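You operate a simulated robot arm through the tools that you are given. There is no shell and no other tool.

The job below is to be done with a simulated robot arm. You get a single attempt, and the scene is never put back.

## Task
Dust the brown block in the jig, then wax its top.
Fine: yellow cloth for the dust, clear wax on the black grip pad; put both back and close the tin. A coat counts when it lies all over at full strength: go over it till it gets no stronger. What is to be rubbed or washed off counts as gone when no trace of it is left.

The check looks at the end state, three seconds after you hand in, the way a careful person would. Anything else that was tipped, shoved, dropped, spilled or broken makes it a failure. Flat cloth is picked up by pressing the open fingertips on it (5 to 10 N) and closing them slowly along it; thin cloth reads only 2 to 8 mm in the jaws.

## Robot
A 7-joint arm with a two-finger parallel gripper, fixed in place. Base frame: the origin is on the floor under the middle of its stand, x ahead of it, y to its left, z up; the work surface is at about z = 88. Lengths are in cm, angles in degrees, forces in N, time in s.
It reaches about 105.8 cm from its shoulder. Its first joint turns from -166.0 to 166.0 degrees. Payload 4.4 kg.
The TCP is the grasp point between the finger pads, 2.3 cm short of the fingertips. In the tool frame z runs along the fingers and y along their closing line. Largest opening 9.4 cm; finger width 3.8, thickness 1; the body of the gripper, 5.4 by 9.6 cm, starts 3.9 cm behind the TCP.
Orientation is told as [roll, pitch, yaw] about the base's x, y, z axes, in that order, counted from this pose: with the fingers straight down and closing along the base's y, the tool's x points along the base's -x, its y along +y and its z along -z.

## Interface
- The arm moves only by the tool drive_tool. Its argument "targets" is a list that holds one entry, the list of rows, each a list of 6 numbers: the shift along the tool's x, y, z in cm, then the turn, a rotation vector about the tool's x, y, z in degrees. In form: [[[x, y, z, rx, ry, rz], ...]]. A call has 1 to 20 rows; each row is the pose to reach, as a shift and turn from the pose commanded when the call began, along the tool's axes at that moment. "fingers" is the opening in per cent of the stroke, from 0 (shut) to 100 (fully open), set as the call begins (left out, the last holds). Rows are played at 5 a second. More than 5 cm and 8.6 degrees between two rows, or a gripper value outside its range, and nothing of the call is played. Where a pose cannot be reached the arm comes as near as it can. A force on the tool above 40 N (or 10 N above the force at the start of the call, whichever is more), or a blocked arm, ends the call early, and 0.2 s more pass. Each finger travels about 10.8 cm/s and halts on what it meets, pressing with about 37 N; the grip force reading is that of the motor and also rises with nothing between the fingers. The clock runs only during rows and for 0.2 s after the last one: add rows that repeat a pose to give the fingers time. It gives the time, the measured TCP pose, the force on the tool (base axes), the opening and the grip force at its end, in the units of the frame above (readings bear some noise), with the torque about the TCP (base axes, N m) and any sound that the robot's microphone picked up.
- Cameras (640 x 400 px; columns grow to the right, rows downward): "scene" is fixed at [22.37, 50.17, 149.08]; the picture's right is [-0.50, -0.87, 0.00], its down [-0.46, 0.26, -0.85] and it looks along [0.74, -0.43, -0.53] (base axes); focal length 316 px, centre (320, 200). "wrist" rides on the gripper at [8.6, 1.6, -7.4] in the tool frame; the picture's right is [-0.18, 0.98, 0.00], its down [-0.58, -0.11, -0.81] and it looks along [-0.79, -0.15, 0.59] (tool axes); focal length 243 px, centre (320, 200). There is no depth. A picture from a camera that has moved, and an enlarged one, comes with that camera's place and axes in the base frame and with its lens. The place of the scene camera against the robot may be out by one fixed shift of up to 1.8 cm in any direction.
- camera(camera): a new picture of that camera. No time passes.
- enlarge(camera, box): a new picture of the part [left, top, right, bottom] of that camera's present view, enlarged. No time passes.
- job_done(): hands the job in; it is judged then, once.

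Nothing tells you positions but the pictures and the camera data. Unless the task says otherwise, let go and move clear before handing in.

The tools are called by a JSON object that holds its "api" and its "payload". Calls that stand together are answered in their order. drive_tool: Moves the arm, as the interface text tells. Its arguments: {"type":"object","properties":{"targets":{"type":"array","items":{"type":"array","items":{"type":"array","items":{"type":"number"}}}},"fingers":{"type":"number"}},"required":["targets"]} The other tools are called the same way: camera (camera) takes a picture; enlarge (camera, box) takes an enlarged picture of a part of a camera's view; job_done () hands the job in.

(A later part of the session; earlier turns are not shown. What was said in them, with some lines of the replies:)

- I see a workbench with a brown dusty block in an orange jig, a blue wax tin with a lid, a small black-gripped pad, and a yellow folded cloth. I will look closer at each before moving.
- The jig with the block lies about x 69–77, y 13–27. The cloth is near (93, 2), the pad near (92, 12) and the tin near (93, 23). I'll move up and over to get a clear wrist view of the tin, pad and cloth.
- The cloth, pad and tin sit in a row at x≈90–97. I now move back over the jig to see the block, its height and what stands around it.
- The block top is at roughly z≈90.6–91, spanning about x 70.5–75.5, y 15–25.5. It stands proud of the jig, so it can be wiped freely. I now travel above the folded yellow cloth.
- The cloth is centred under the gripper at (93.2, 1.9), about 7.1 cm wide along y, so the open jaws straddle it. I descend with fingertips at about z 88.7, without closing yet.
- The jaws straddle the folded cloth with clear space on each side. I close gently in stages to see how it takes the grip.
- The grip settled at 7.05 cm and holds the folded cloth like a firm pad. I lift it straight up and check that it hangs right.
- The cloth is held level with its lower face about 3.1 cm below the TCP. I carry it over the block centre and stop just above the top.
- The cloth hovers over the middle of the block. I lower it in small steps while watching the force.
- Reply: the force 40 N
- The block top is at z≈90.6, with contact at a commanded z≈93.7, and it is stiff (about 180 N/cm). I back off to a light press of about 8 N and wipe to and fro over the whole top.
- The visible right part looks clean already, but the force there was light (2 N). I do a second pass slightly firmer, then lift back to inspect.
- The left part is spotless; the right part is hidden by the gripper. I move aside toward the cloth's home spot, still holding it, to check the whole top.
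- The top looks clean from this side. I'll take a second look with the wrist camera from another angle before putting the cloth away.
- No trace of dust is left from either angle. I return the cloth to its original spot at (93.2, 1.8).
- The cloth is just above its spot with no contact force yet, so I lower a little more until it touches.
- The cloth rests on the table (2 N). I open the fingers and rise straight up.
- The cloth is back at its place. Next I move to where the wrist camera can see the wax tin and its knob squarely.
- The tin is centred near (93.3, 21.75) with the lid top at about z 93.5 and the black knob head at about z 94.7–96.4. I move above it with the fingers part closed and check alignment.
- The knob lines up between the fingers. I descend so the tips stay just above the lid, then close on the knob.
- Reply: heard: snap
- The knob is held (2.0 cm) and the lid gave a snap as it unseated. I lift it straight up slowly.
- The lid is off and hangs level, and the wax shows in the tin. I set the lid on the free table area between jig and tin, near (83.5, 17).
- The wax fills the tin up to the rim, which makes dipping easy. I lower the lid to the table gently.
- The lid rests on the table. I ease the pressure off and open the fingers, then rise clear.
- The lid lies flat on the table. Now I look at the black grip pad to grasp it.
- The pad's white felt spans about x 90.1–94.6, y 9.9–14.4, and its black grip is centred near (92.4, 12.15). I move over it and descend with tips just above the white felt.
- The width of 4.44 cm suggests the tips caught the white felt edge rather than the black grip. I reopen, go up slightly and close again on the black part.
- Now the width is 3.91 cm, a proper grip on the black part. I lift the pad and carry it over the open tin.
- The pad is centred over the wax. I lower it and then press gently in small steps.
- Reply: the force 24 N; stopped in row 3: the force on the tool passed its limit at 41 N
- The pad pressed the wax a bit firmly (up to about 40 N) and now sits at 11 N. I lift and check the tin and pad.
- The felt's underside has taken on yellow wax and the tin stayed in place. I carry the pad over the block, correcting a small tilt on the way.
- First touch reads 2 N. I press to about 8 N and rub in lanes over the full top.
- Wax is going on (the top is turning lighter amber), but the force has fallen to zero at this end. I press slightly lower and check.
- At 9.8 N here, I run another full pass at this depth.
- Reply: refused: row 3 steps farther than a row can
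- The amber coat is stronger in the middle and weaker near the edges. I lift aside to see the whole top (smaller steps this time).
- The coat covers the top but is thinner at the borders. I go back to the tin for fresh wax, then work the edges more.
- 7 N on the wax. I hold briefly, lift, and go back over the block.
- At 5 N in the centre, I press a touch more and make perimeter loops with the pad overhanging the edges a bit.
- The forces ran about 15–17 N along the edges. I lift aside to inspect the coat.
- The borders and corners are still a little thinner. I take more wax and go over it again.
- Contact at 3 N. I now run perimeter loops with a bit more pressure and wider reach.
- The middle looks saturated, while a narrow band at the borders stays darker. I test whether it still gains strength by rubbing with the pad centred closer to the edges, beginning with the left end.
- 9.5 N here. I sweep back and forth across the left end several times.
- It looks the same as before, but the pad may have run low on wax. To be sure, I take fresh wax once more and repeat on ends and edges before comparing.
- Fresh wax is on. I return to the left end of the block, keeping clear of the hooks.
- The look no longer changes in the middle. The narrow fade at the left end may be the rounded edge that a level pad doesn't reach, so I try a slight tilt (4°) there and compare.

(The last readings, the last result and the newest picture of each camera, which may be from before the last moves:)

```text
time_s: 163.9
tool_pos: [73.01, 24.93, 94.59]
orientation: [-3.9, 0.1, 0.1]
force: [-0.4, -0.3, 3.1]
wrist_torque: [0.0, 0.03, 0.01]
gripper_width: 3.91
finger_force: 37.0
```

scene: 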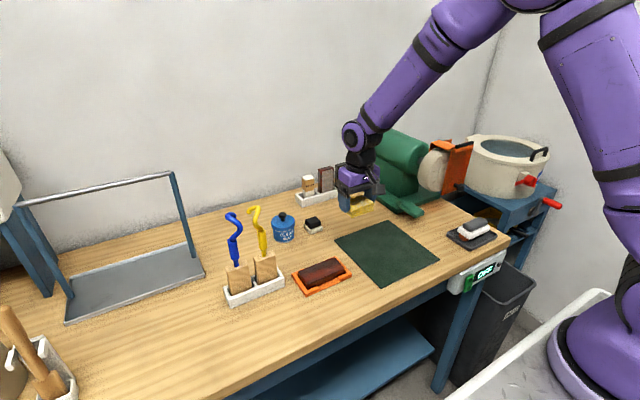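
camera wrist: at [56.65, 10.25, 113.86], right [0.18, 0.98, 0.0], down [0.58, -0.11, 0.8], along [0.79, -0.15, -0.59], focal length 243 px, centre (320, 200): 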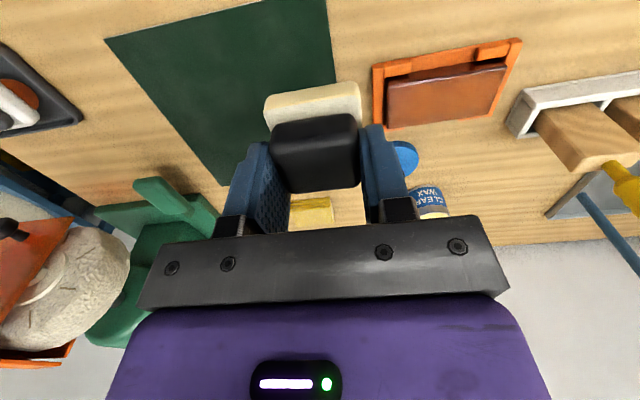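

{"api": "drive_tool", "payload": {"targets": [[[0.8, 0, 0.04, 0, 0, 0], [1.9, 0, 0.05, 0, 0, 0], [0.7, 0, 0.05, 0, 0, 0], [-0.6, 0, 0.05, 0, 0, 0], [-1.9, 0, 0.05, 0, 0, 0], [-0.6, 0, 0.05, 0, 0, 0], [0.7, 0, 0.05, 0, 0, 0], [1.9, 0, 0.05, 0, 0, 0], [0.7, 0, 0.05, 0, 0, 0], [-0.6, 0, 0.05, 0, 0, 0], [-1.9, 0, 0.05, 0, 0, 0], [-0.6, 0, 0.05, 0, 0, 0], [0.7, 0, 0.05, 0, 0, 0], [1.9, 0, 0.05, 0, 0, 0], [0.7, 0, 0.05, 0, 0, 0], [0, 0, 0.05, 0, 0, 0], [0, 0, 0.05, 0, 0, 0], [0, 0, -1.5, 0, 0, 0], [0, 0, -4.5, -2, 0, 0], [0, 0, -7, -4, 0, 0]]], "fingers": 30}}

{"api": "drive_tool", "payload": {"targets": [[[1.5, -3.4, -1.5, 0, 0, 0], [3, -6.8, -3, 0, 0, 0], [4.6, -10.2, -4, 0, 0, 0], [6.2, -13.5, -4, 0, 0, 0], [7.5, -16.5, -4, 0, 0, 0], [7.5, -16.5, -4, 0, 0, 0]]], "fingers": 30}}

{"api": "enlarge", "payload": {"camera": "scene", "box": [300, 253, 344, 285]}}

{"api": "enlarge", "payload": {"camera": "wrist", "box": [380, 55, 520, 135]}}

```text
time_s: 168.1
tool_pos: [72.98, 25.4, 101.51]
orientation: [0.1, 0.1, 0.0]
force: [-0.8, 0.2, -0.9]
wrist_torque: [-0.03, 0.03, -0.02]
gripper_width: 3.88
finger_force: 37.4
```

```text
time_s: 169.5
tool_pos: [65.47, 8.94, 105.38]
orientation: [0.1, 0.1, 0.1]
force: [0.6, 0.0, 0.1]
wrist_torque: [0.03, 0.01, 0.05]
gripper_width: 3.89
finger_force: 37.1
```

```text
12.50 times, centred on (322, 269) of scene
camera zoom: at [22.37, 50.17, 149.08], right [-0.5, -0.87, 0.0], down [-0.46, 0.26, -0.85], along [0.74, -0.43, -0.53], focal length 3955 px, centre (295, -662)
```

zoom: 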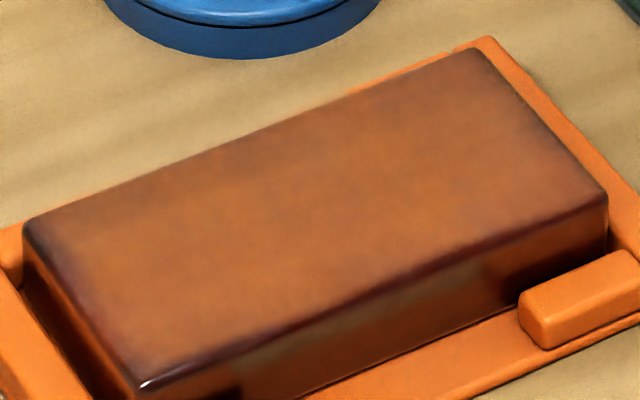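

```text
4.57 times, centred on (450, 95) of wrist
camera zoom: at [56.88, 10.5, 112.92], right [0.18, 0.98, 0.0], down [0.58, -0.11, 0.81], along [0.79, -0.15, -0.59], focal length 1109 px, centre (-274, 680)
```

zoom: 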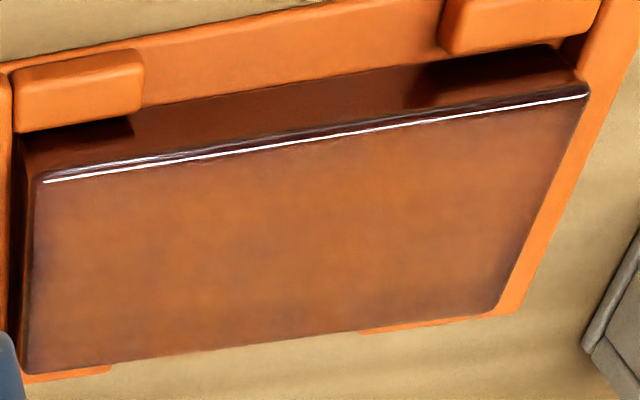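

No further change: the coat is saturated, and the thin darker rim is just the rounded edge. I now return the pad to its place at (92.4, 12.1).

{"api": "drive_tool", "payload": {"targets": [[[-3.8, 0.45, 0, 0, 0, 0], [-7.7, 0.9, 0, 0, 0, 0], [-11.5, 1.35, 0, 0, 0, 0], [-15.4, 1.8, 0, 0, 0, 0], [-19.2, 2.25, 0, 0, 0, 0], [-23.1, 2.7, 0, 0, 0, 0], [-26.95, 3.15, 0, 0, 0, 0], [-26.95, 3.15, 4, 0, 0, 0], [-26.95, 3.15, 8, 0, 0, 0], [-26.95, 3.15, 11, 0, 0, 0], [-26.95, 3.15, 12.6, 0, 0, 0], [-26.95, 3.15, 12.6, 0, 0, 0]]], "fingers": 30}}

{"api": "camera", "payload": {"camera": "wrist"}}

{"api": "enlarge", "payload": {"camera": "scene", "box": [280, 190, 350, 245]}}

```text
time_s: 172.1
tool_pos: [92.44, 12.22, 92.87]
orientation: [0.0, 0.1, -0.1]
force: [-0.9, -0.5, 0.1]
wrist_torque: [0.03, -0.03, -0.03]
gripper_width: 3.9
finger_force: 36.9
```

```text
taken
camera wrist: at [83.87, 13.78, 100.22], right [0.18, 0.98, 0.0], down [0.58, -0.11, 0.81], along [0.79, -0.15, -0.59], focal length 243 px, centre (320, 200)
```

wrist: 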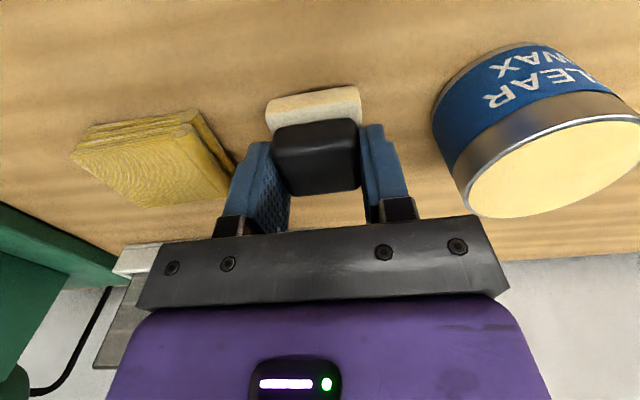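

```text
7.27 times, centred on (315, 218) of scene
camera zoom: at [22.37, 50.17, 149.08], right [-0.5, -0.87, 0.0], down [-0.46, 0.26, -0.85], along [0.74, -0.43, -0.53], focal length 2301 px, centre (356, 73)
```

zoom: 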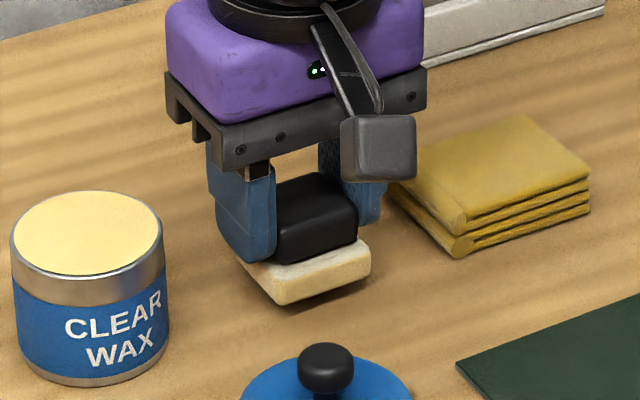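

{"api": "drive_tool", "payload": {"targets": [[[0, -0.05, 0.4, 0, 0, 0], [0, -0.05, 0.8, 0, 0, 0], [0, -0.05, 0.8, 0, 0, 0]]], "fingers": 30}}

{"api": "drive_tool", "payload": {"targets": [[[0, 0, 0.06, 0, 0, 0], [0, 0, 0.12, 0, 0, 0], [0, 0, 0.12, 0, 0, 0]]], "fingers": 30}}

```text
time_s: 172.9
tool_pos: [92.29, 12.05, 92.04]
orientation: [0.1, 0.0, 0.0]
force: [-1.2, -0.8, -0.1]
wrist_torque: [0.03, 0.01, -0.01]
gripper_width: 3.88
finger_force: 37.2
```

```text
time_s: 173.7
tool_pos: [92.41, 12.08, 91.86]
orientation: [0.1, 0.2, 0.1]
force: [0.0, -0.1, 1.4]
wrist_torque: [-0.05, -0.04, -0.03]
gripper_width: 3.9
finger_force: 37.1
```

The pad touches the table at its home spot. I open the fingers part way and rise.

{"api": "drive_tool", "payload": {"targets": [[[0, 0, 0.02, 0, 0, 0], [0, 0, 0.02, 0, 0, 0]]], "fingers": 30}}

{"api": "drive_tool", "payload": {"targets": [[[0, 0, 0, 0, 0, 0], [0, 0, 0, 0, 0, 0], [0, 0, 0, 0, 0, 0]]], "fingers": 65}}

{"api": "drive_tool", "payload": {"targets": [[[0, 0, -2, 0, 0, 0], [0, 0, -5, 0, 0, 0], [0, 0, -9, 0, 0, 0], [0, 0, -12, 0, 0, 0], [0, 0, -12, 0, 0, 0]]], "fingers": 65}}

{"api": "enlarge", "payload": {"camera": "scene", "box": [260, 150, 380, 240]}}

{"api": "camera", "payload": {"camera": "wrist"}}

```text
time_s: 174.3
tool_pos: [92.38, 12.15, 91.87]
orientation: [0.1, 0.1, 0.1]
force: [-0.1, -0.3, 4.6]
wrist_torque: [-0.03, -0.02, 0.0]
gripper_width: 3.89
finger_force: 37.0
```

```text
time_s: 175.1
tool_pos: [92.44, 12.04, 91.84]
orientation: [0.2, 0.1, -0.1]
force: [0.0, 0.4, 3.1]
wrist_torque: [-0.07, 0.01, 0.0]
gripper_width: 6.06
finger_force: 0.0
```

```text
time_s: 176.3
tool_pos: [92.4, 12.01, 103.81]
orientation: [0.1, 0.2, 0.0]
force: [0.0, -0.5, 0.0]
wrist_torque: [0.04, 0.03, 0.06]
gripper_width: 6.11
finger_force: 0.1
```

```text
4.44 times, centred on (320, 195) of scene
camera zoom: at [22.37, 50.17, 149.08], right [-0.5, -0.87, 0.0], down [-0.46, 0.26, -0.85], along [0.74, -0.43, -0.53], focal length 1406 px, centre (320, 222)
```

zoom: 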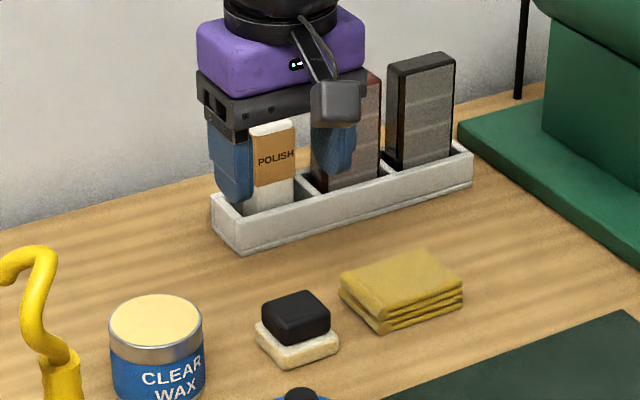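

```text
taken
camera wrist: at [83.88, 13.71, 111.3], right [0.18, 0.98, 0.0], down [0.58, -0.11, 0.81], along [0.79, -0.15, -0.59], focal length 243 px, centre (320, 200)
```

wrist: 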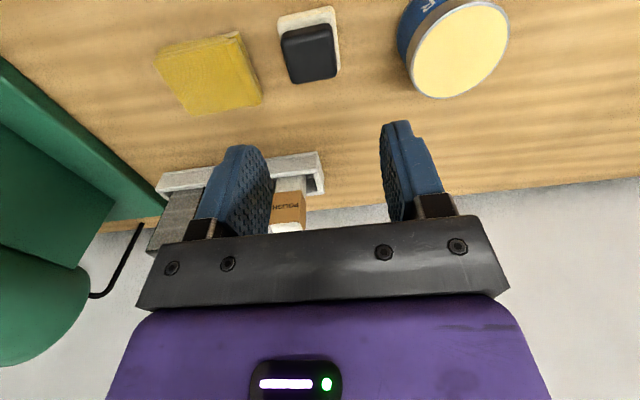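

On opening, one fingertip dragged the pad about 0.8 cm toward −y (now centred near y 11.2 instead of 12.1). I re-grip a little higher and set it exactly back.

{"api": "drive_tool", "payload": {"targets": [[[-0.1, -0.85, 0, 0, 0, 0], [-0.1, -0.85, 4, 0, 0, 0], [-0.1, -0.85, 8, 0, 0, 0], [-0.1, -0.85, 10.5, 0, 0, 0], [-0.1, -0.85, 11.7, 0, 0, 0], [-0.1, -0.85, 11.7, 0, 0, 0]]], "fingers": 62}}

{"api": "camera", "payload": {"camera": "wrist"}}

```text
time_s: 177.7
tool_pos: [92.52, 11.3, 92.19]
orientation: [0.1, 0.1, 0.0]
force: [-0.9, 0.3, 0.6]
wrist_torque: [0.0, 0.0, -0.03]
gripper_width: 5.83
finger_force: 0.1
```

```text
taken
camera wrist: at [83.99, 12.86, 99.61], right [0.18, 0.98, 0.0], down [0.58, -0.11, 0.81], along [0.79, -0.15, -0.59], focal length 243 px, centre (320, 200)
```

wrist: 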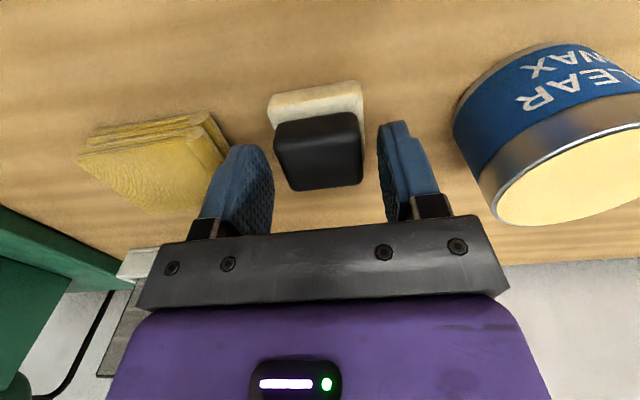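

{"api": "drive_tool", "payload": {"targets": [[[0, 0, 0, 0, 0, 0], [0, 0, 0, 0, 0, 0], [0, 0, 0, 0, 0, 0]]], "fingers": 30}}

{"api": "drive_tool", "payload": {"targets": [[[0, 0, -0.5, 0, 0, 0], [0, 0, -0.8, 0, 0, 0], [0.1, 0.5, -0.8, 0, 0, 0], [0.2, 0.9, -0.8, 0, 0, 0], [0.2, 0.9, -0.8, 0, 0, 0]]], "fingers": 30}}

{"api": "enlarge", "payload": {"camera": "wrist", "box": [210, 60, 430, 230]}}

```text
time_s: 178.5
tool_pos: [92.53, 11.15, 92.14]
orientation: [0.1, 0.1, 0.0]
force: [0.2, 0.4, 0.3]
wrist_torque: [0.0, -0.02, -0.02]
gripper_width: 3.86
finger_force: 36.8
```

```text
time_s: 179.7
tool_pos: [92.34, 12.01, 92.95]
orientation: [0.2, 0.1, 0.0]
force: [0.3, -0.4, 0.3]
wrist_torque: [-0.02, 0.0, -0.03]
gripper_width: 3.84
finger_force: 37.4
```

```text
2.35 times, centred on (320, 145) of wrist
camera zoom: at [83.83, 13.75, 100.42], right [0.18, 0.98, 0.0], down [0.58, -0.11, 0.81], along [0.79, -0.15, -0.59], focal length 571 px, centre (320, 329)
```

zoom: 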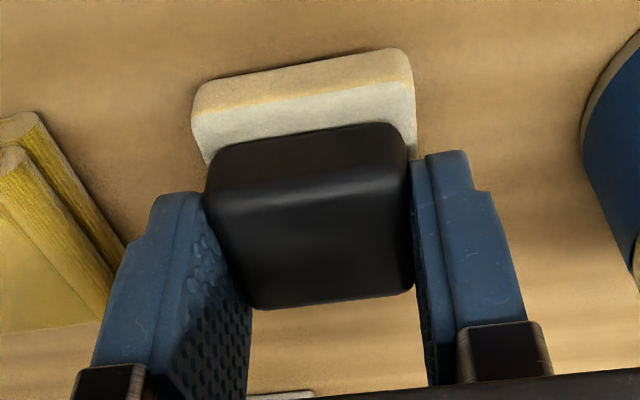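

The pad is held with the tips clear above the felt. I lower it at its home spot and release gently.

{"api": "drive_tool", "payload": {"targets": [[[0, 0.08, 0.4, 0, 0, 0], [0, 0.08, 0.72, 0, 0, 0], [0, 0.08, 0.72, 0, 0, 0]]], "fingers": 30}}

{"api": "drive_tool", "payload": {"targets": [[[0, 0, 0.05, 0, 0, 0], [0, 0, 0.09, 0, 0, 0], [0, 0, 0.09, 0, 0, 0]]], "fingers": 30}}

```text
time_s: 180.5
tool_pos: [92.31, 12.05, 92.23]
orientation: [0.2, 0.1, 0.0]
force: [-0.4, -0.2, 1.3]
wrist_torque: [0.02, -0.01, 0.01]
gripper_width: 3.8
finger_force: 36.6
```

```text
time_s: 181.3
tool_pos: [92.43, 12.2, 92.19]
orientation: [0.1, 0.1, -0.1]
force: [0.7, 0.5, 0.4]
wrist_torque: [0.03, 0.0, 0.04]
gripper_width: 3.86
finger_force: 37.1
```

{"api": "drive_tool", "payload": {"targets": [[[0, 0, 0.03, 0, 0, 0], [0, 0, 0.05, 0, 0, 0], [0, 0, 0.05, 0, 0, 0]]], "fingers": 30}}

```text
time_s: 182.1
tool_pos: [92.35, 12.17, 92.14]
orientation: [0.1, 0.0, 0.1]
force: [1.0, -0.6, 5.5]
wrist_torque: [-0.01, -0.01, 0.02]
gripper_width: 3.85
finger_force: 36.5
```

{"api": "drive_tool", "payload": {"targets": [[[0, 0, -0.02, 0, 0, 0], [0, 0, -0.03, 0, 0, 0]]], "fingers": 30}}

{"api": "drive_tool", "payload": {"targets": [[[0, 0, 0, 0, 0, 0], [0, 0, 0, 0, 0, 0], [0, 0, 0, 0, 0, 0]]], "fingers": 60}}

{"api": "drive_tool", "payload": {"targets": [[[0, 0, -2, 0, 0, 0], [0, 0, -5, 0, 0, 0], [0, 0, -9, 0, 0, 0], [0, 0, -11.7, 0, 0, 0], [0, 0, -11.7, 0, 0, 0]]], "fingers": 60}}

{"api": "enlarge", "payload": {"camera": "scene", "box": [260, 150, 380, 240]}}

{"api": "camera", "payload": {"camera": "wrist"}}

```text
time_s: 182.7
tool_pos: [92.29, 12.21, 92.06]
orientation: [0.1, 0.1, 0.0]
force: [1.1, -0.4, 4.1]
wrist_torque: [-0.06, -0.07, 0.02]
gripper_width: 3.81
finger_force: 37.7
```

```text
time_s: 183.5
tool_pos: [92.26, 12.21, 92.13]
orientation: [0.1, 0.1, 0.0]
force: [0.3, 0.4, 0.7]
wrist_torque: [0.03, 0.04, 0.0]
gripper_width: 5.62
finger_force: 0.0
```

```text
time_s: 184.7
tool_pos: [92.35, 12.17, 103.87]
orientation: [0.1, 0.1, -0.1]
force: [0.1, -0.6, 0.4]
wrist_torque: [-0.04, -0.03, 0.01]
gripper_width: 5.65
finger_force: 0.0
```

```text
4.44 times, centred on (320, 195) of scene
camera zoom: at [22.37, 50.17, 149.08], right [-0.5, -0.87, 0.0], down [-0.46, 0.26, -0.85], along [0.74, -0.43, -0.53], focal length 1406 px, centre (320, 222)
```

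zoom: 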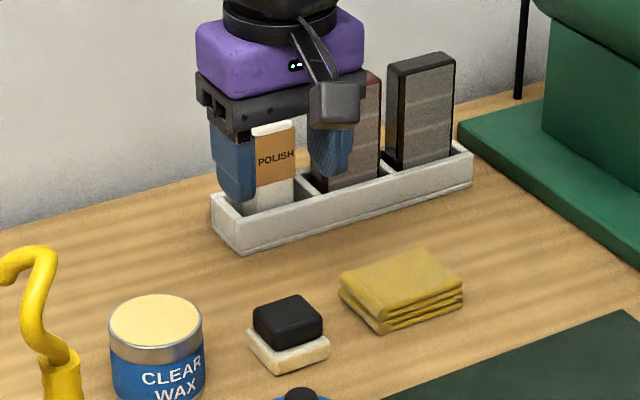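

```text
taken
camera wrist: at [83.83, 13.79, 111.27], right [0.18, 0.98, 0.0], down [0.58, -0.11, 0.81], along [0.79, -0.15, -0.59], focal length 243 px, centre (320, 200)
```

wrist: 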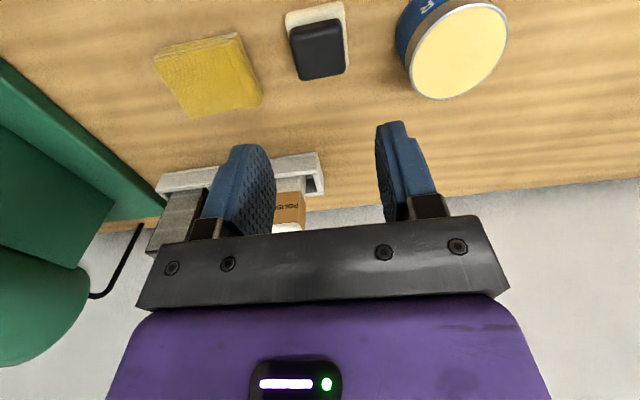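

The pad is exactly at its original place again. Before re-lidding, I take a square look at the open tin to fix its centre precisely.

{"api": "drive_tool", "payload": {"targets": [[[2, 2, -2, 0, 0, 0], [4.5, 4.5, -4.1, 0, 0, 0], [7, 7, -4.1, 0, 0, 0], [8.35, 9.4, -4.1, 0, 0, 0], [8.35, 9.4, -4.1, 0, 0, 0]]], "fingers": 100}}

{"api": "camera", "payload": {"camera": "wrist"}}

{"api": "enlarge", "payload": {"camera": "wrist", "box": [280, 70, 390, 170]}}

{"api": "enlarge", "payload": {"camera": "wrist", "box": [240, 0, 400, 100]}}

```text
time_s: 185.9
tool_pos: [84.03, 21.57, 108.04]
orientation: [0.1, 0.1, 0.0]
force: [-0.4, 0.6, -0.3]
wrist_torque: [0.03, 0.01, -0.02]
gripper_width: 9.4
finger_force: 0.0
```

```text
taken
camera wrist: at [75.44, 23.2, 115.45], right [0.18, 0.98, 0.0], down [0.58, -0.11, 0.81], along [0.79, -0.15, -0.59], focal length 243 px, centre (320, 200)
```

wrist: 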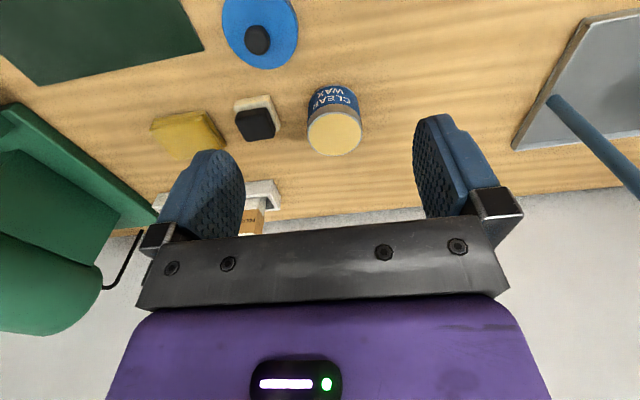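

```text
4.00 times, centred on (335, 120) of wrist
camera zoom: at [75.44, 23.2, 115.45], right [0.18, 0.98, 0.0], down [0.58, -0.11, 0.81], along [0.79, -0.15, -0.59], focal length 970 px, centre (260, 520)
```

zoom: 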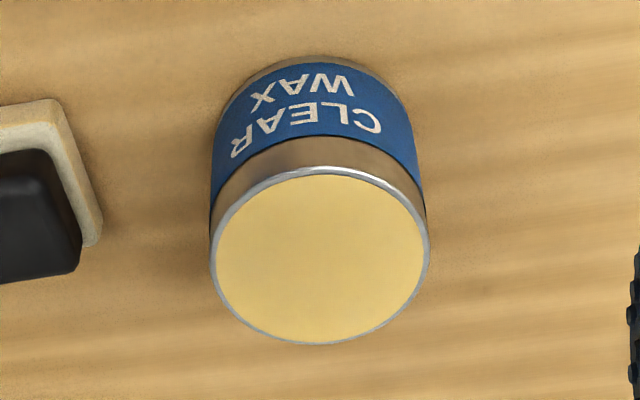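

```text
4.00 times, centred on (320, 50) of wrist
camera zoom: at [75.44, 23.2, 115.45], right [0.18, 0.98, 0.0], down [0.58, -0.11, 0.81], along [0.79, -0.15, -0.59], focal length 970 px, centre (320, 800)
```

zoom: 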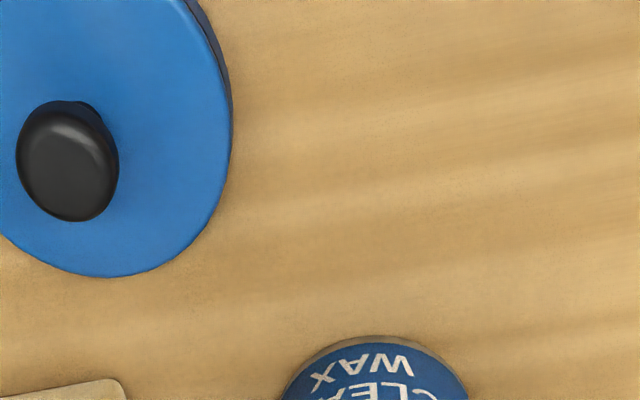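

The tin's centre is at about (93.2, 21.7), unmoved. The lid's knob now appears near (83.2, 16.1), so I move above it and check alignment before gripping.

{"api": "drive_tool", "payload": {"targets": [[[0.3, -2.7, 1, 0, 0, 0], [0.73, -5.47, 3, 0, 0, 0], [0.73, -5.47, 6, 0, 0, 0], [0.73, -5.47, 10.5, 0, 0, 0], [0.73, -5.47, 10.5, 0, 0, 0]]], "fingers": 60}}

{"api": "camera", "payload": {"camera": "wrist"}}

{"api": "enlarge", "payload": {"camera": "scene", "box": [280, 200, 370, 270]}}

```text
time_s: 187.1
tool_pos: [83.24, 15.98, 97.37]
orientation: [-0.1, 0.1, 0.0]
force: [0.2, 0.3, -0.2]
wrist_torque: [0.02, 0.0, 0.0]
gripper_width: 5.64
finger_force: 0.1
```

```text
taken
camera wrist: at [74.69, 17.79, 104.83], right [0.18, 0.98, 0.0], down [0.58, -0.11, 0.81], along [0.79, -0.15, -0.59], focal length 243 px, centre (320, 200)
```

wrist: 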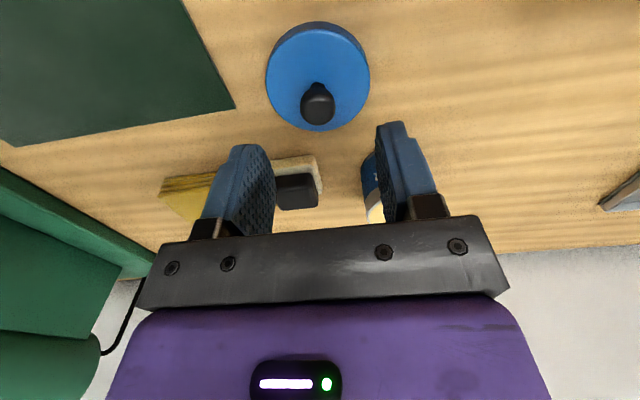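

```text
5.71 times, centred on (325, 235) of scene
camera zoom: at [22.37, 50.17, 149.08], right [-0.5, -0.87, 0.0], down [-0.46, 0.26, -0.85], along [0.74, -0.43, -0.53], focal length 1808 px, centre (291, 0)
```

zoom: 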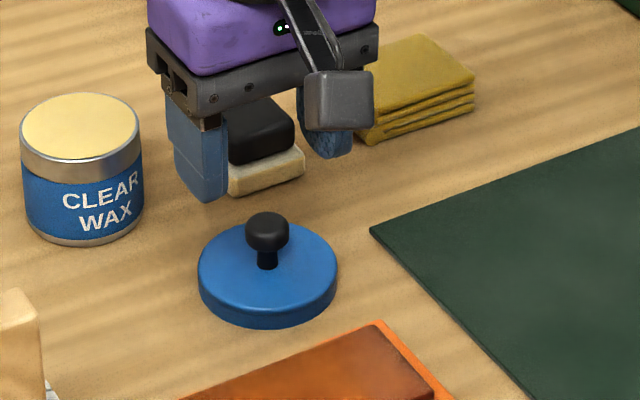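

The lid is centred at about (83.35, 16.15), in line with the gripper. I descend and grip the knob.

{"api": "drive_tool", "payload": {"targets": [[[0, 0.05, 2.5, 0, 0, 0], [0, 0.05, 4.5, 0, 0, 0], [0, 0.05, 5.5, 0, 0, 0], [0, 0.05, 5.5, 0, 0, 0]]], "fingers": 60}}

{"api": "drive_tool", "payload": {"targets": [[[0, 0, 0, 0, 0, 0], [0, 0, 0, 0, 0, 0], [0, 0, 0, 0, 0, 0]]], "fingers": 28}}

{"api": "drive_tool", "payload": {"targets": [[[0, 0, 0, 0, 0, 0], [0, 0, 0, 0, 0, 0], [0, 0, 0, 0, 0, 0]]], "fingers": 10}}

{"api": "camera", "payload": {"camera": "wrist"}}

```text
time_s: 188.1
tool_pos: [83.32, 16.07, 91.87]
orientation: [0.0, 0.1, 0.1]
force: [-0.4, -0.7, -0.1]
wrist_torque: [0.04, 0.01, 0.0]
gripper_width: 5.67
finger_force: 0.0
```

```text
time_s: 188.9
tool_pos: [83.26, 16.12, 91.92]
orientation: [0.1, 0.2, 0.1]
force: [0.5, 0.7, 0.0]
wrist_torque: [-0.02, 0.04, -0.01]
gripper_width: 2.63
finger_force: 0.0
```

```text
time_s: 189.7
tool_pos: [83.14, 16.2, 91.95]
orientation: [0.2, 0.1, 0.0]
force: [0.4, 1.0, 1.5]
wrist_torque: [0.01, 0.04, -0.01]
gripper_width: 1.93
finger_force: 37.2
```

```text
taken
camera wrist: at [74.7, 17.81, 99.41], right [0.18, 0.98, 0.0], down [0.58, -0.11, 0.81], along [0.79, -0.15, -0.59], focal length 243 px, centre (320, 200)
```

wrist: 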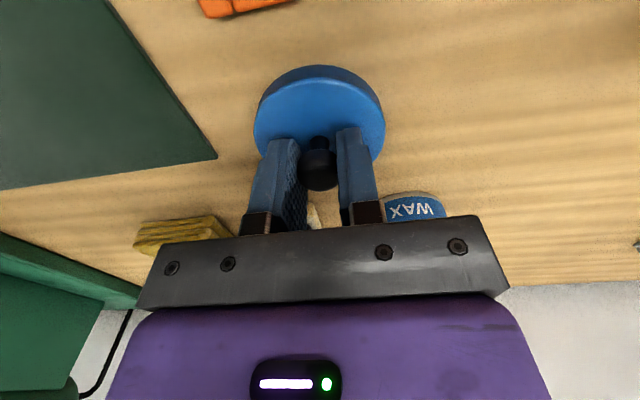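

The knob is gripped (1.93 cm). I lift the lid and bring it over the tin, stopping high to check alignment.

{"api": "drive_tool", "payload": {"targets": [[[0, 0, -2, 0, 0, 0], [0, 0, -5, 0, 0, 0], [0, 0, -8.5, 0, 0, 0], [-3, 1.7, -9, 0, 0, 0], [-6.5, 3.7, -9, 0, 0, 0], [-9.9, 5.58, -9, 0, 0, 0], [-9.9, 5.58, -8, 0, 0, 0], [-9.9, 5.58, -8, 0, 0, 0]]], "fingers": 10}}

{"api": "enlarge", "payload": {"camera": "wrist", "box": [210, 0, 430, 200]}}

{"api": "enlarge", "payload": {"camera": "scene", "box": [255, 170, 325, 245]}}

```text
time_s: 191.5
tool_pos: [93.03, 21.8, 99.99]
orientation: [0.1, 0.0, 0.0]
force: [0.3, 0.0, -0.1]
wrist_torque: [0.02, -0.01, 0.0]
gripper_width: 1.91
finger_force: 36.7
```

```text
2.00 times, centred on (320, 100) of wrist
camera zoom: at [84.59, 23.39, 107.34], right [0.18, 0.98, 0.0], down [0.58, -0.11, 0.81], along [0.79, -0.15, -0.59], focal length 485 px, centre (320, 400)
```

zoom: 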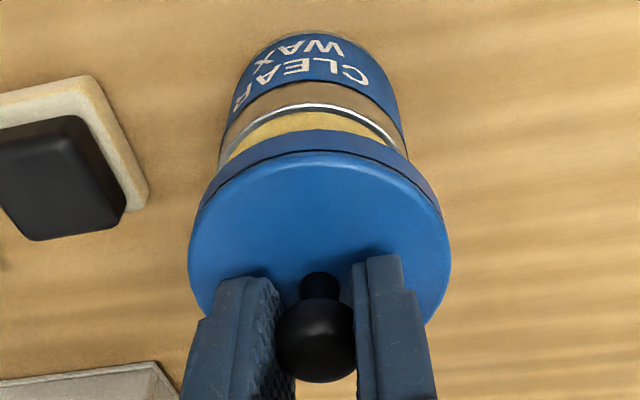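

```text
5.33 times, centred on (290, 208) of scene
camera zoom: at [22.37, 50.17, 149.08], right [-0.5, -0.87, 0.0], down [-0.46, 0.26, -0.85], along [0.74, -0.43, -0.53], focal length 1687 px, centre (480, 160)
```

zoom: 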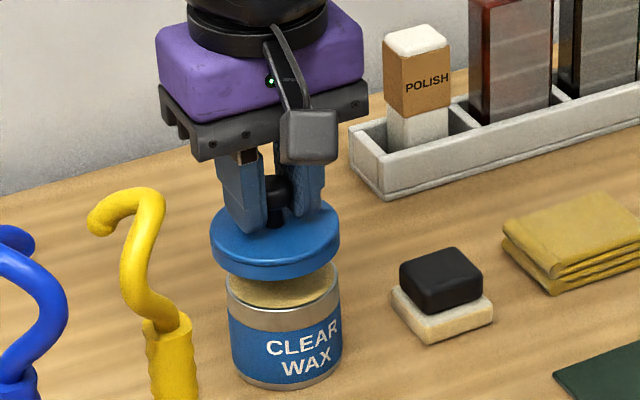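

{"api": "enlarge", "payload": {"camera": "scene", "box": [272, 205, 302, 250]}}

```text
8.89 times, centred on (287, 228) of scene
camera zoom: at [22.37, 50.17, 149.08], right [-0.5, -0.87, 0.0], down [-0.46, 0.26, -0.85], along [0.74, -0.43, -0.53], focal length 2812 px, centre (613, -44)
```

zoom: 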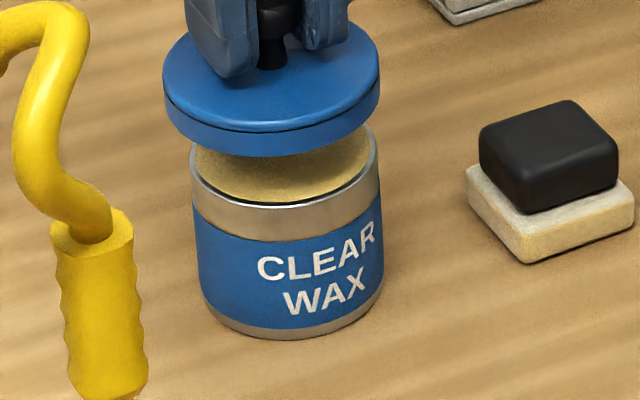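

The views suggest the lid sits about 0.2 cm too far toward +y. I shift it slightly and lower it to just above the rim, then recheck.

{"api": "drive_tool", "payload": {"targets": [[[-0.08, -0.2, 0.5, 0, 0, 0], [-0.08, -0.2, 1.5, 0, 0, 0], [-0.08, -0.2, 2.2, 0, 0, 0], [-0.08, -0.2, 2.2, 0, 0, 0]]], "fingers": 10}}

{"api": "enlarge", "payload": {"camera": "scene", "box": [272, 205, 302, 250]}}

{"api": "enlarge", "payload": {"camera": "wrist", "box": [230, 30, 410, 160]}}

```text
time_s: 192.5
tool_pos: [93.24, 21.56, 97.68]
orientation: [0.2, 0.1, 0.0]
force: [1.2, -0.6, -0.9]
wrist_torque: [0.0, -0.04, 0.01]
gripper_width: 1.93
finger_force: 37.1
```

```text
8.89 times, centred on (287, 228) of scene
camera zoom: at [22.37, 50.17, 149.08], right [-0.5, -0.87, 0.0], down [-0.46, 0.26, -0.85], along [0.74, -0.43, -0.53], focal length 2812 px, centre (613, -44)
```

zoom: 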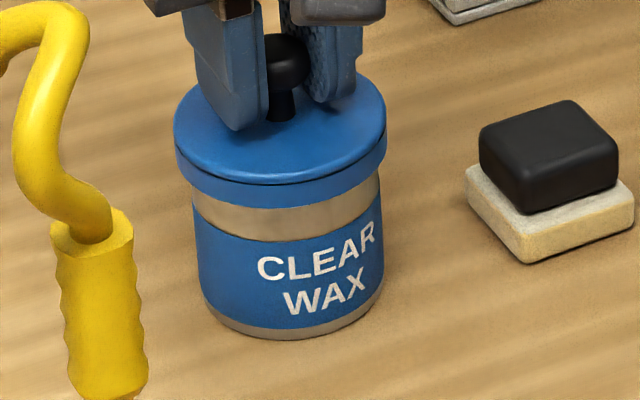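

```text
3.08 times, centred on (320, 95) of wrist
camera zoom: at [84.68, 23.18, 105.16], right [0.18, 0.98, 0.0], down [0.58, -0.11, 0.81], along [0.79, -0.15, -0.59], focal length 746 px, centre (320, 523)
```

zoom: 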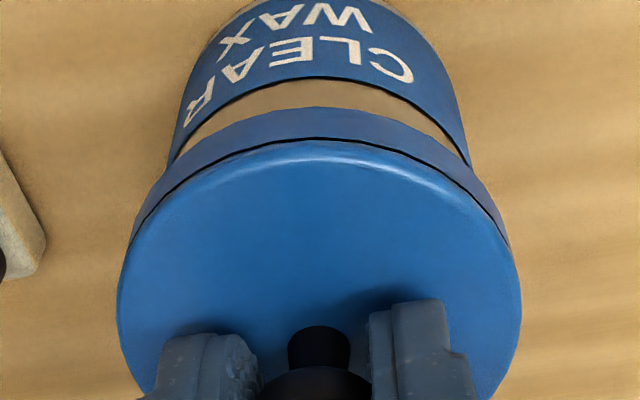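

Now the lid lines up with the tin in both views. I lower it in small steps, feeling for the rim.

{"api": "drive_tool", "payload": {"targets": [[[0, 0, 0.2, 0, 0, 0], [0, 0, 0.4, 0, 0, 0], [0, 0, 0.5, 0, 0, 0], [0, 0, 0.5, 0, 0, 0]]], "fingers": 10}}

{"api": "drive_tool", "payload": {"targets": [[[0, 0, 0.1, 0, 0, 0], [0, 0, 0.2, 0, 0, 0], [0, 0, 0.2, 0, 0, 0]]], "fingers": 10}}

```text
time_s: 193.5
tool_pos: [93.16, 21.56, 97.14]
orientation: [0.1, 0.1, -0.1]
force: [0.1, 0.3, 0.0]
wrist_torque: [0.01, 0.04, 0.0]
gripper_width: 1.92
finger_force: 36.9
```

```text
time_s: 194.3
tool_pos: [93.22, 21.5, 97.11]
orientation: [0.1, 0.2, 0.0]
force: [0.1, -0.2, -0.9]
wrist_torque: [0.02, 0.01, -0.02]
gripper_width: 1.91
finger_force: 37.3
```

{"api": "drive_tool", "payload": {"targets": [[[0, 0, 0.1, 0, 0, 0], [0, 0, 0.2, 0, 0, 0], [0, 0, 0.2, 0, 0, 0]]], "fingers": 10}}

{"api": "drive_tool", "payload": {"targets": [[[0, 0, 0.06, 0, 0, 0], [0, 0, 0.12, 0, 0, 0], [0, 0, 0.12, 0, 0, 0]]], "fingers": 10}}

{"api": "enlarge", "payload": {"camera": "scene", "box": [272, 205, 302, 250]}}

```text
time_s: 195.1
tool_pos: [93.17, 21.61, 96.94]
orientation: [0.0, 0.1, 0.0]
force: [0.4, 0.5, -0.2]
wrist_torque: [-0.01, 0.02, -0.01]
gripper_width: 1.94
finger_force: 37.1
```

```text
time_s: 195.9
tool_pos: [93.25, 21.65, 96.77]
orientation: [0.1, 0.1, 0.0]
force: [0.9, -0.1, 0.1]
wrist_torque: [-0.02, 0.0, -0.01]
gripper_width: 1.92
finger_force: 37.0
```

```text
8.89 times, centred on (287, 228) of scene
camera zoom: at [22.37, 50.17, 149.08], right [-0.5, -0.87, 0.0], down [-0.46, 0.26, -0.85], along [0.74, -0.43, -0.53], focal length 2812 px, centre (613, -44)
```

zoom: 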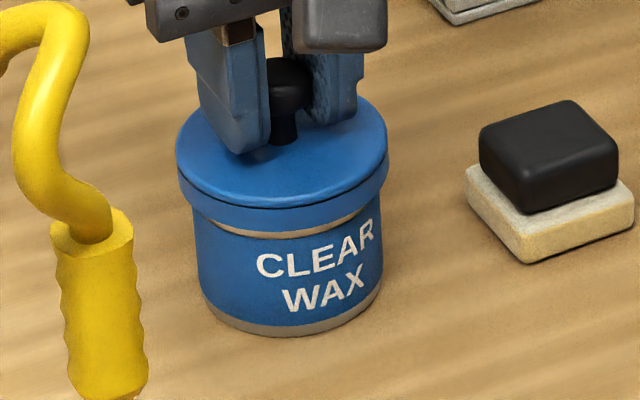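

{"api": "drive_tool", "payload": {"targets": [[[0, 0, 0.05, 0, 0, 0], [0, 0, 0.1, 0, 0, 0], [0, 0, 0.1, 0, 0, 0]]], "fingers": 10}}

```text
time_s: 196.7
tool_pos: [93.21, 21.52, 96.66]
orientation: [0.1, 0.1, 0.1]
force: [2.0, -0.9, 2.0]
wrist_torque: [0.03, -0.05, -0.02]
gripper_width: 1.93
finger_force: 36.9
```

{"api": "drive_tool", "payload": {"targets": [[[0, 0, 0.05, 0, 0, 0], [0, 0, 0.08, 0, 0, 0], [0, 0, 0.08, 0, 0, 0]]], "fingers": 10}}

```text
time_s: 197.5
tool_pos: [93.21, 21.52, 96.71]
orientation: [0.1, 0.0, -0.1]
force: [1.3, -1.4, 8.6]
wrist_torque: [-0.03, -0.02, 0.03]
gripper_width: 1.94
finger_force: 36.8
```

Contact at 8.6 N. I press a bit more to seat the lid with its snap.

{"api": "drive_tool", "payload": {"targets": [[[0, 0, 0.05, 0, 0, 0], [0, 0, 0.08, 0, 0, 0], [0, 0, 0.08, 0, 0, 0]]], "fingers": 10}}

{"api": "enlarge", "payload": {"camera": "scene", "box": [262, 200, 332, 250]}}

```text
time_s: 198.3
tool_pos: [93.21, 21.52, 96.61]
orientation: [0.1, 0.0, -0.1]
force: [2.9, -1.2, 18.2]
wrist_torque: [-0.04, -0.01, -0.03]
gripper_width: 1.9
finger_force: 37.2
```

```text
8.00 times, centred on (297, 225) of scene
camera zoom: at [22.37, 50.17, 149.08], right [-0.5, -0.87, 0.0], down [-0.46, 0.26, -0.85], along [0.74, -0.43, -0.53], focal length 2531 px, centre (504, 0)
```

zoom: 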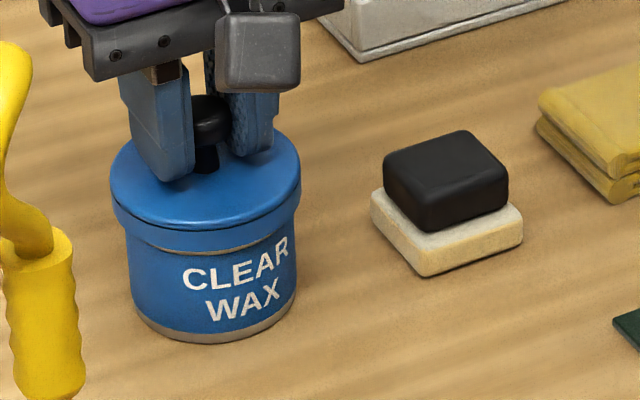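

{"api": "drive_tool", "payload": {"targets": [[[0, 0, 0.05, 0, 0, 0], [0, 0, 0.08, 0, 0, 0], [0, 0, 0.08, 0, 0, 0]]], "fingers": 10}}

```text
time_s: 199.1
tool_pos: [93.19, 21.64, 96.67]
orientation: [0.1, -0.2, 0.0]
force: [2.4, -1.4, 29.6]
wrist_torque: [-0.01, 0.04, -0.02]
gripper_width: 1.96
finger_force: 36.5
```

{"api": "drive_tool", "payload": {"targets": [[[0, 0, 0.03, 0, 0, 0], [0, 0, 0.05, 0, 0, 0], [0, 0, 0.05, 0, 0, 0]]], "fingers": 10}}

{"api": "enlarge", "payload": {"camera": "wrist", "box": [230, 30, 410, 160]}}

```text
time_s: 199.9
tool_pos: [93.16, 21.68, 96.54]
orientation: [0.1, -0.1, 0.0]
force: [1.8, 0.0, 37.7]
wrist_torque: [0.02, 0.02, 0.0]
gripper_width: 1.96
finger_force: 37.5
```

```text
3.08 times, centred on (320, 95) of wrist
camera zoom: at [84.62, 23.21, 104.0], right [0.18, 0.98, 0.0], down [0.58, -0.11, 0.81], along [0.79, -0.15, -0.59], focal length 746 px, centre (320, 523)
```

zoom: 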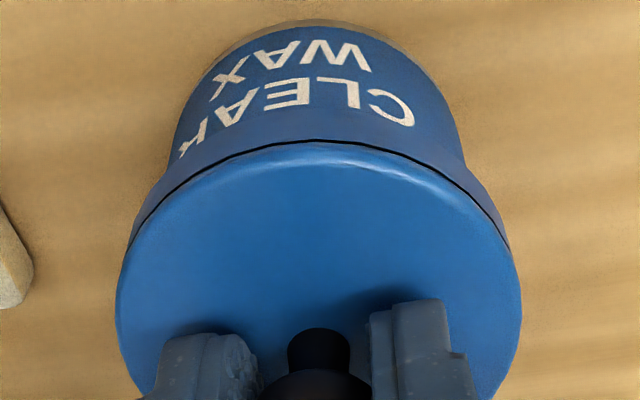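

The lid sits fully down at its original height (37 N with no further travel). I ease the pressure and open the fingers in tiny steps so nothing is dragged.

{"api": "drive_tool", "payload": {"targets": [[[0, 0, -0.1, 0, 0, 0], [0, 0, -0.18, 0, 0, 0], [0, 0, -0.24, 0, 0, 0], [0, 0, -0.24, 0, 0, 0]]], "fingers": 10}}

{"api": "drive_tool", "payload": {"targets": [[[0, 0, 0, 0, 0, 0], [0, 0, 0, 0, 0, 0]]], "fingers": 20}}

{"api": "drive_tool", "payload": {"targets": [[[0, 0, 0, 0, 0, 0], [0, 0, 0, 0, 0, 0]]], "fingers": 22}}

{"api": "drive_tool", "payload": {"targets": [[[0, 0, 0, 0, 0, 0], [0, 0, 0, 0, 0, 0]]], "fingers": 25}}

{"api": "enlarge", "payload": {"camera": "scene", "box": [262, 200, 332, 250]}}

```text
time_s: 200.9
tool_pos: [93.18, 21.53, 96.52]
orientation: [0.0, 0.2, 0.1]
force: [1.5, 2.1, 16.2]
wrist_torque: [0.04, -0.11, 0.02]
gripper_width: 1.91
finger_force: 36.7
```

```text
time_s: 201.5
tool_pos: [93.21, 21.53, 96.45]
orientation: [0.0, 0.2, 0.0]
force: [0.3, -0.7, 0.3]
wrist_torque: [-0.01, -0.01, 0.01]
gripper_width: 2.02
finger_force: 35.2
```

```text
time_s: 202.1
tool_pos: [93.12, 21.58, 96.65]
orientation: [0.0, 0.1, 0.1]
force: [-0.6, 0.0, 1.1]
wrist_torque: [-0.01, 0.01, 0.0]
gripper_width: 2.16
finger_force: 0.8
```

```text
time_s: 202.7
tool_pos: [93.17, 21.55, 96.58]
orientation: [0.1, 0.2, -0.1]
force: [0.0, 0.2, -0.1]
wrist_torque: [-0.02, 0.01, -0.02]
gripper_width: 2.35
finger_force: 0.0
heard: snap
```

```text
8.00 times, centred on (297, 225) of scene
camera zoom: at [22.37, 50.17, 149.08], right [-0.5, -0.87, 0.0], down [-0.46, 0.26, -0.85], along [0.74, -0.43, -0.53], focal length 2531 px, centre (504, 0)
```

zoom: 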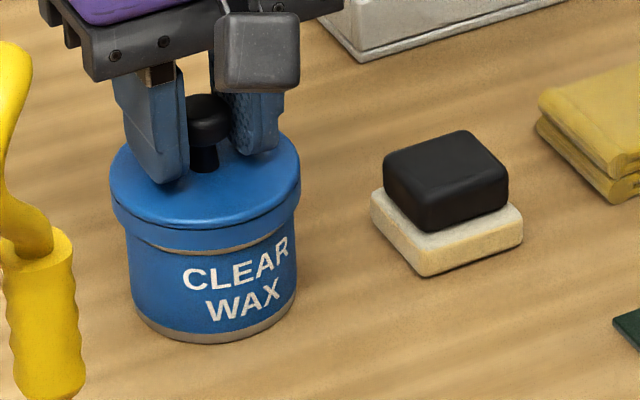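

A snap was heard as the lid was let go on the tin, so it is closed. I open further and rise straight up.

{"api": "drive_tool", "payload": {"targets": [[[0, 0, 0, 0, 0, 0], [0, 0, 0, 0, 0, 0], [0, 0, 0, 0, 0, 0]]], "fingers": 45}}

{"api": "drive_tool", "payload": {"targets": [[[0, 0, -2, 0, 0, 0], [0, 0, -5, 0, 0, 0], [0, 0, -9, 0, 0, 0], [0, 0, -12, 0, 0, 0], [0, 0, -12, 0, 0, 0]]], "fingers": 45}}

{"api": "drive_tool", "payload": {"targets": [[[4, -1, -1, 0, 0, 0], [8, -3, -2, 0, 0, 0], [12, -6, -3, 0, 0, 0], [16, -9, -4, 0, 0, 0], [20, -12, -5, 0, 0, 0], [24, -15, -6, 0, 0, 0], [28, -18, -7, 0, 0, 0], [28, -18, -7, 0, 0, 0]]], "fingers": 45}}

{"api": "camera", "payload": {"camera": "scene"}}

{"api": "enlarge", "payload": {"camera": "scene", "box": [200, 180, 380, 310]}}

{"api": "enlarge", "payload": {"camera": "scene", "box": [262, 200, 332, 250]}}

{"api": "enlarge", "payload": {"camera": "scene", "box": [300, 253, 344, 285]}}

```text
time_s: 203.5
tool_pos: [93.21, 21.55, 96.61]
orientation: [0.0, 0.1, 0.0]
force: [-0.8, -1.0, 0.1]
wrist_torque: [0.02, 0.0, 0.01]
gripper_width: 4.23
finger_force: 0.1
```

```text
time_s: 204.7
tool_pos: [93.17, 21.62, 108.61]
orientation: [0.1, 0.2, 0.0]
force: [0.2, -0.7, 0.2]
wrist_torque: [0.01, -0.04, 0.01]
gripper_width: 4.24
finger_force: 0.1
```

```text
refused: row 3 steps farther than a row can; nothing moved
```

```text
taken
```

scene: 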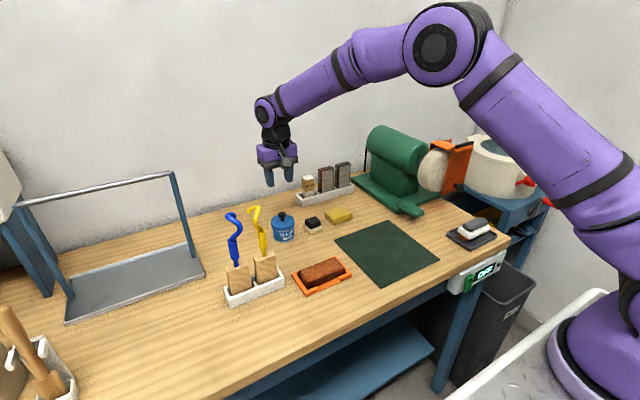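

```text
3.08 times, centred on (290, 245) of scene
camera zoom: at [22.37, 50.17, 149.08], right [-0.5, -0.87, 0.0], down [-0.46, 0.26, -0.85], along [0.74, -0.43, -0.53], focal length 973 px, centre (412, 62)
```

zoom: 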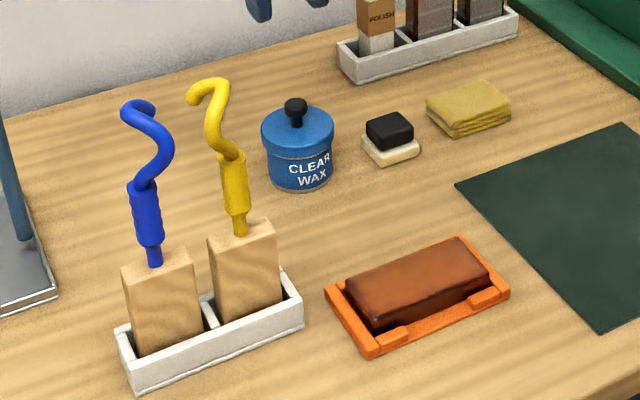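

```text
8.00 times, centred on (297, 225) of scene
camera zoom: at [22.37, 50.17, 149.08], right [-0.5, -0.87, 0.0], down [-0.46, 0.26, -0.85], along [0.74, -0.43, -0.53], focal length 2531 px, centre (504, 0)
```

zoom: 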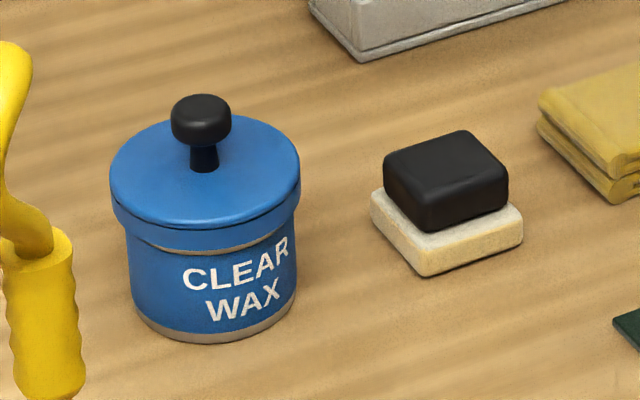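

```text
12.50 times, centred on (322, 269) of scene
camera zoom: at [22.37, 50.17, 149.08], right [-0.5, -0.87, 0.0], down [-0.46, 0.26, -0.85], along [0.74, -0.43, -0.53], focal length 3955 px, centre (295, -662)
```

zoom: 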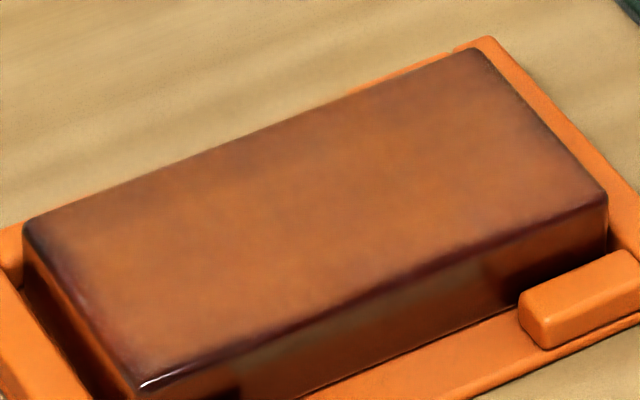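

Tin closed, pad and cloth back in place, block coated. I move the arm clear and take a last unobstructed look at the block.

{"api": "drive_tool", "payload": {"targets": [[[3.5, -0.2, -0.6, 0, 0, 0], [7, -0.4, -1.2, 0, 0, 0], [10.5, -0.6, -1.8, 0, 0, 0], [14, -0.8, -2.4, 0, 0, 0], [17.5, -1, -3, 0, 0, 0], [21, -1.2, -3.6, 0, 0, 0], [24.5, -1.4, -4, 0, 0, 0], [28, -1.6, -4, 0, 0, 0], [30, -1.6, -4, 0, 0, 0], [30, -1.6, -4, 0, 0, 0]]], "fingers": 45}}

{"api": "camera", "payload": {"camera": "wrist"}}

{"api": "enlarge", "payload": {"camera": "wrist", "box": [280, 40, 400, 140]}}

```text
time_s: 206.9
tool_pos: [63.2, 19.9, 112.63]
orientation: [0.0, 0.0, 0.0]
force: [-0.5, -0.9, -0.2]
wrist_torque: [0.01, -0.03, -0.02]
gripper_width: 4.24
finger_force: 0.0
```

```text
taken
camera wrist: at [54.65, 21.56, 120.04], right [0.18, 0.98, 0.0], down [0.58, -0.11, 0.81], along [0.79, -0.15, -0.59], focal length 243 px, centre (320, 200)
```

wrist: 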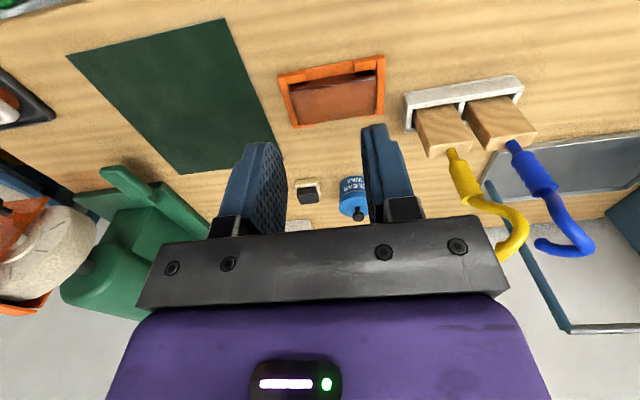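

```text
4.00 times, centred on (340, 90) of wrist
camera zoom: at [54.65, 21.56, 120.04], right [0.18, 0.98, 0.0], down [0.58, -0.11, 0.81], along [0.79, -0.15, -0.59], focal length 970 px, centre (240, 640)
```

zoom: 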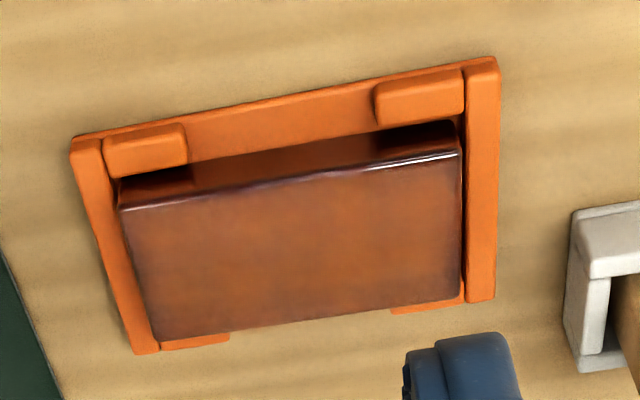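

{"api": "enlarge", "payload": {"camera": "wrist", "box": [300, 70, 372, 130]}}

```text
6.67 times, centred on (336, 100) of wrist
camera zoom: at [54.65, 21.56, 120.04], right [0.18, 0.98, 0.0], down [0.58, -0.11, 0.81], along [0.79, -0.15, -0.59], focal length 1618 px, centre (213, 867)
```

zoom: 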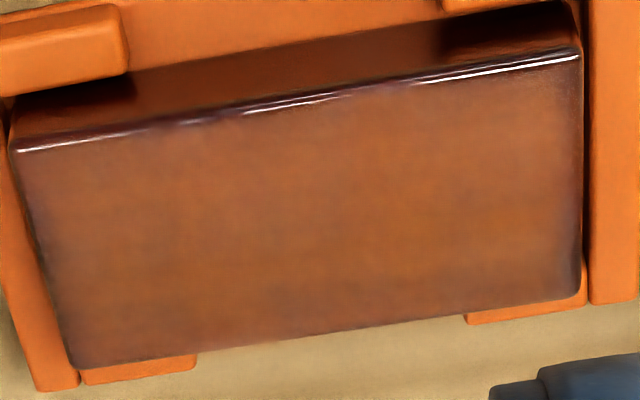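

Everything is in its end state. The block is dust-free, its coat is even and no longer gaining strength, the cloth and pad are back in place, the tin is snapped shut and the gripper is empty and clear. I hand in the job.

{"api": "job_done", "payload": {}}

```text
The job is handed in.
```

The brown block is dusted and its top is waxed. The yellow cloth and the black grip pad are back in place and the tin is closed. I've handed the job in, but I haven't been told the result of the check.

- **Dusting:** I wiped the whole top with the yellow cloth until no dust showed from either camera. The cloth is back within about 0.2 cm of where it started.
- **Waxing:** I loaded the pad with clear wax four times and went over the whole top, with extra work on the ends and edges. The last two rounds, including one with the pad tilted at the left end, made no visible difference. A narrow, slightly darker band remains around the edge. I took it for the rounded edge rather than missing wax, but I can't rule out a thinner coat there.
- **Pad:** It dragged about 0.8 cm when I first let go, so I picked it up again. It now sits where it started, as far as the camera shows.
- **Tin:** The lid is fully down at its original height and snapped shut when I let go. The tin itself moved by less than about 0.1 cm.

I saw nothing tipped, spilled or broken. The gripper is empty and clear of the bench.
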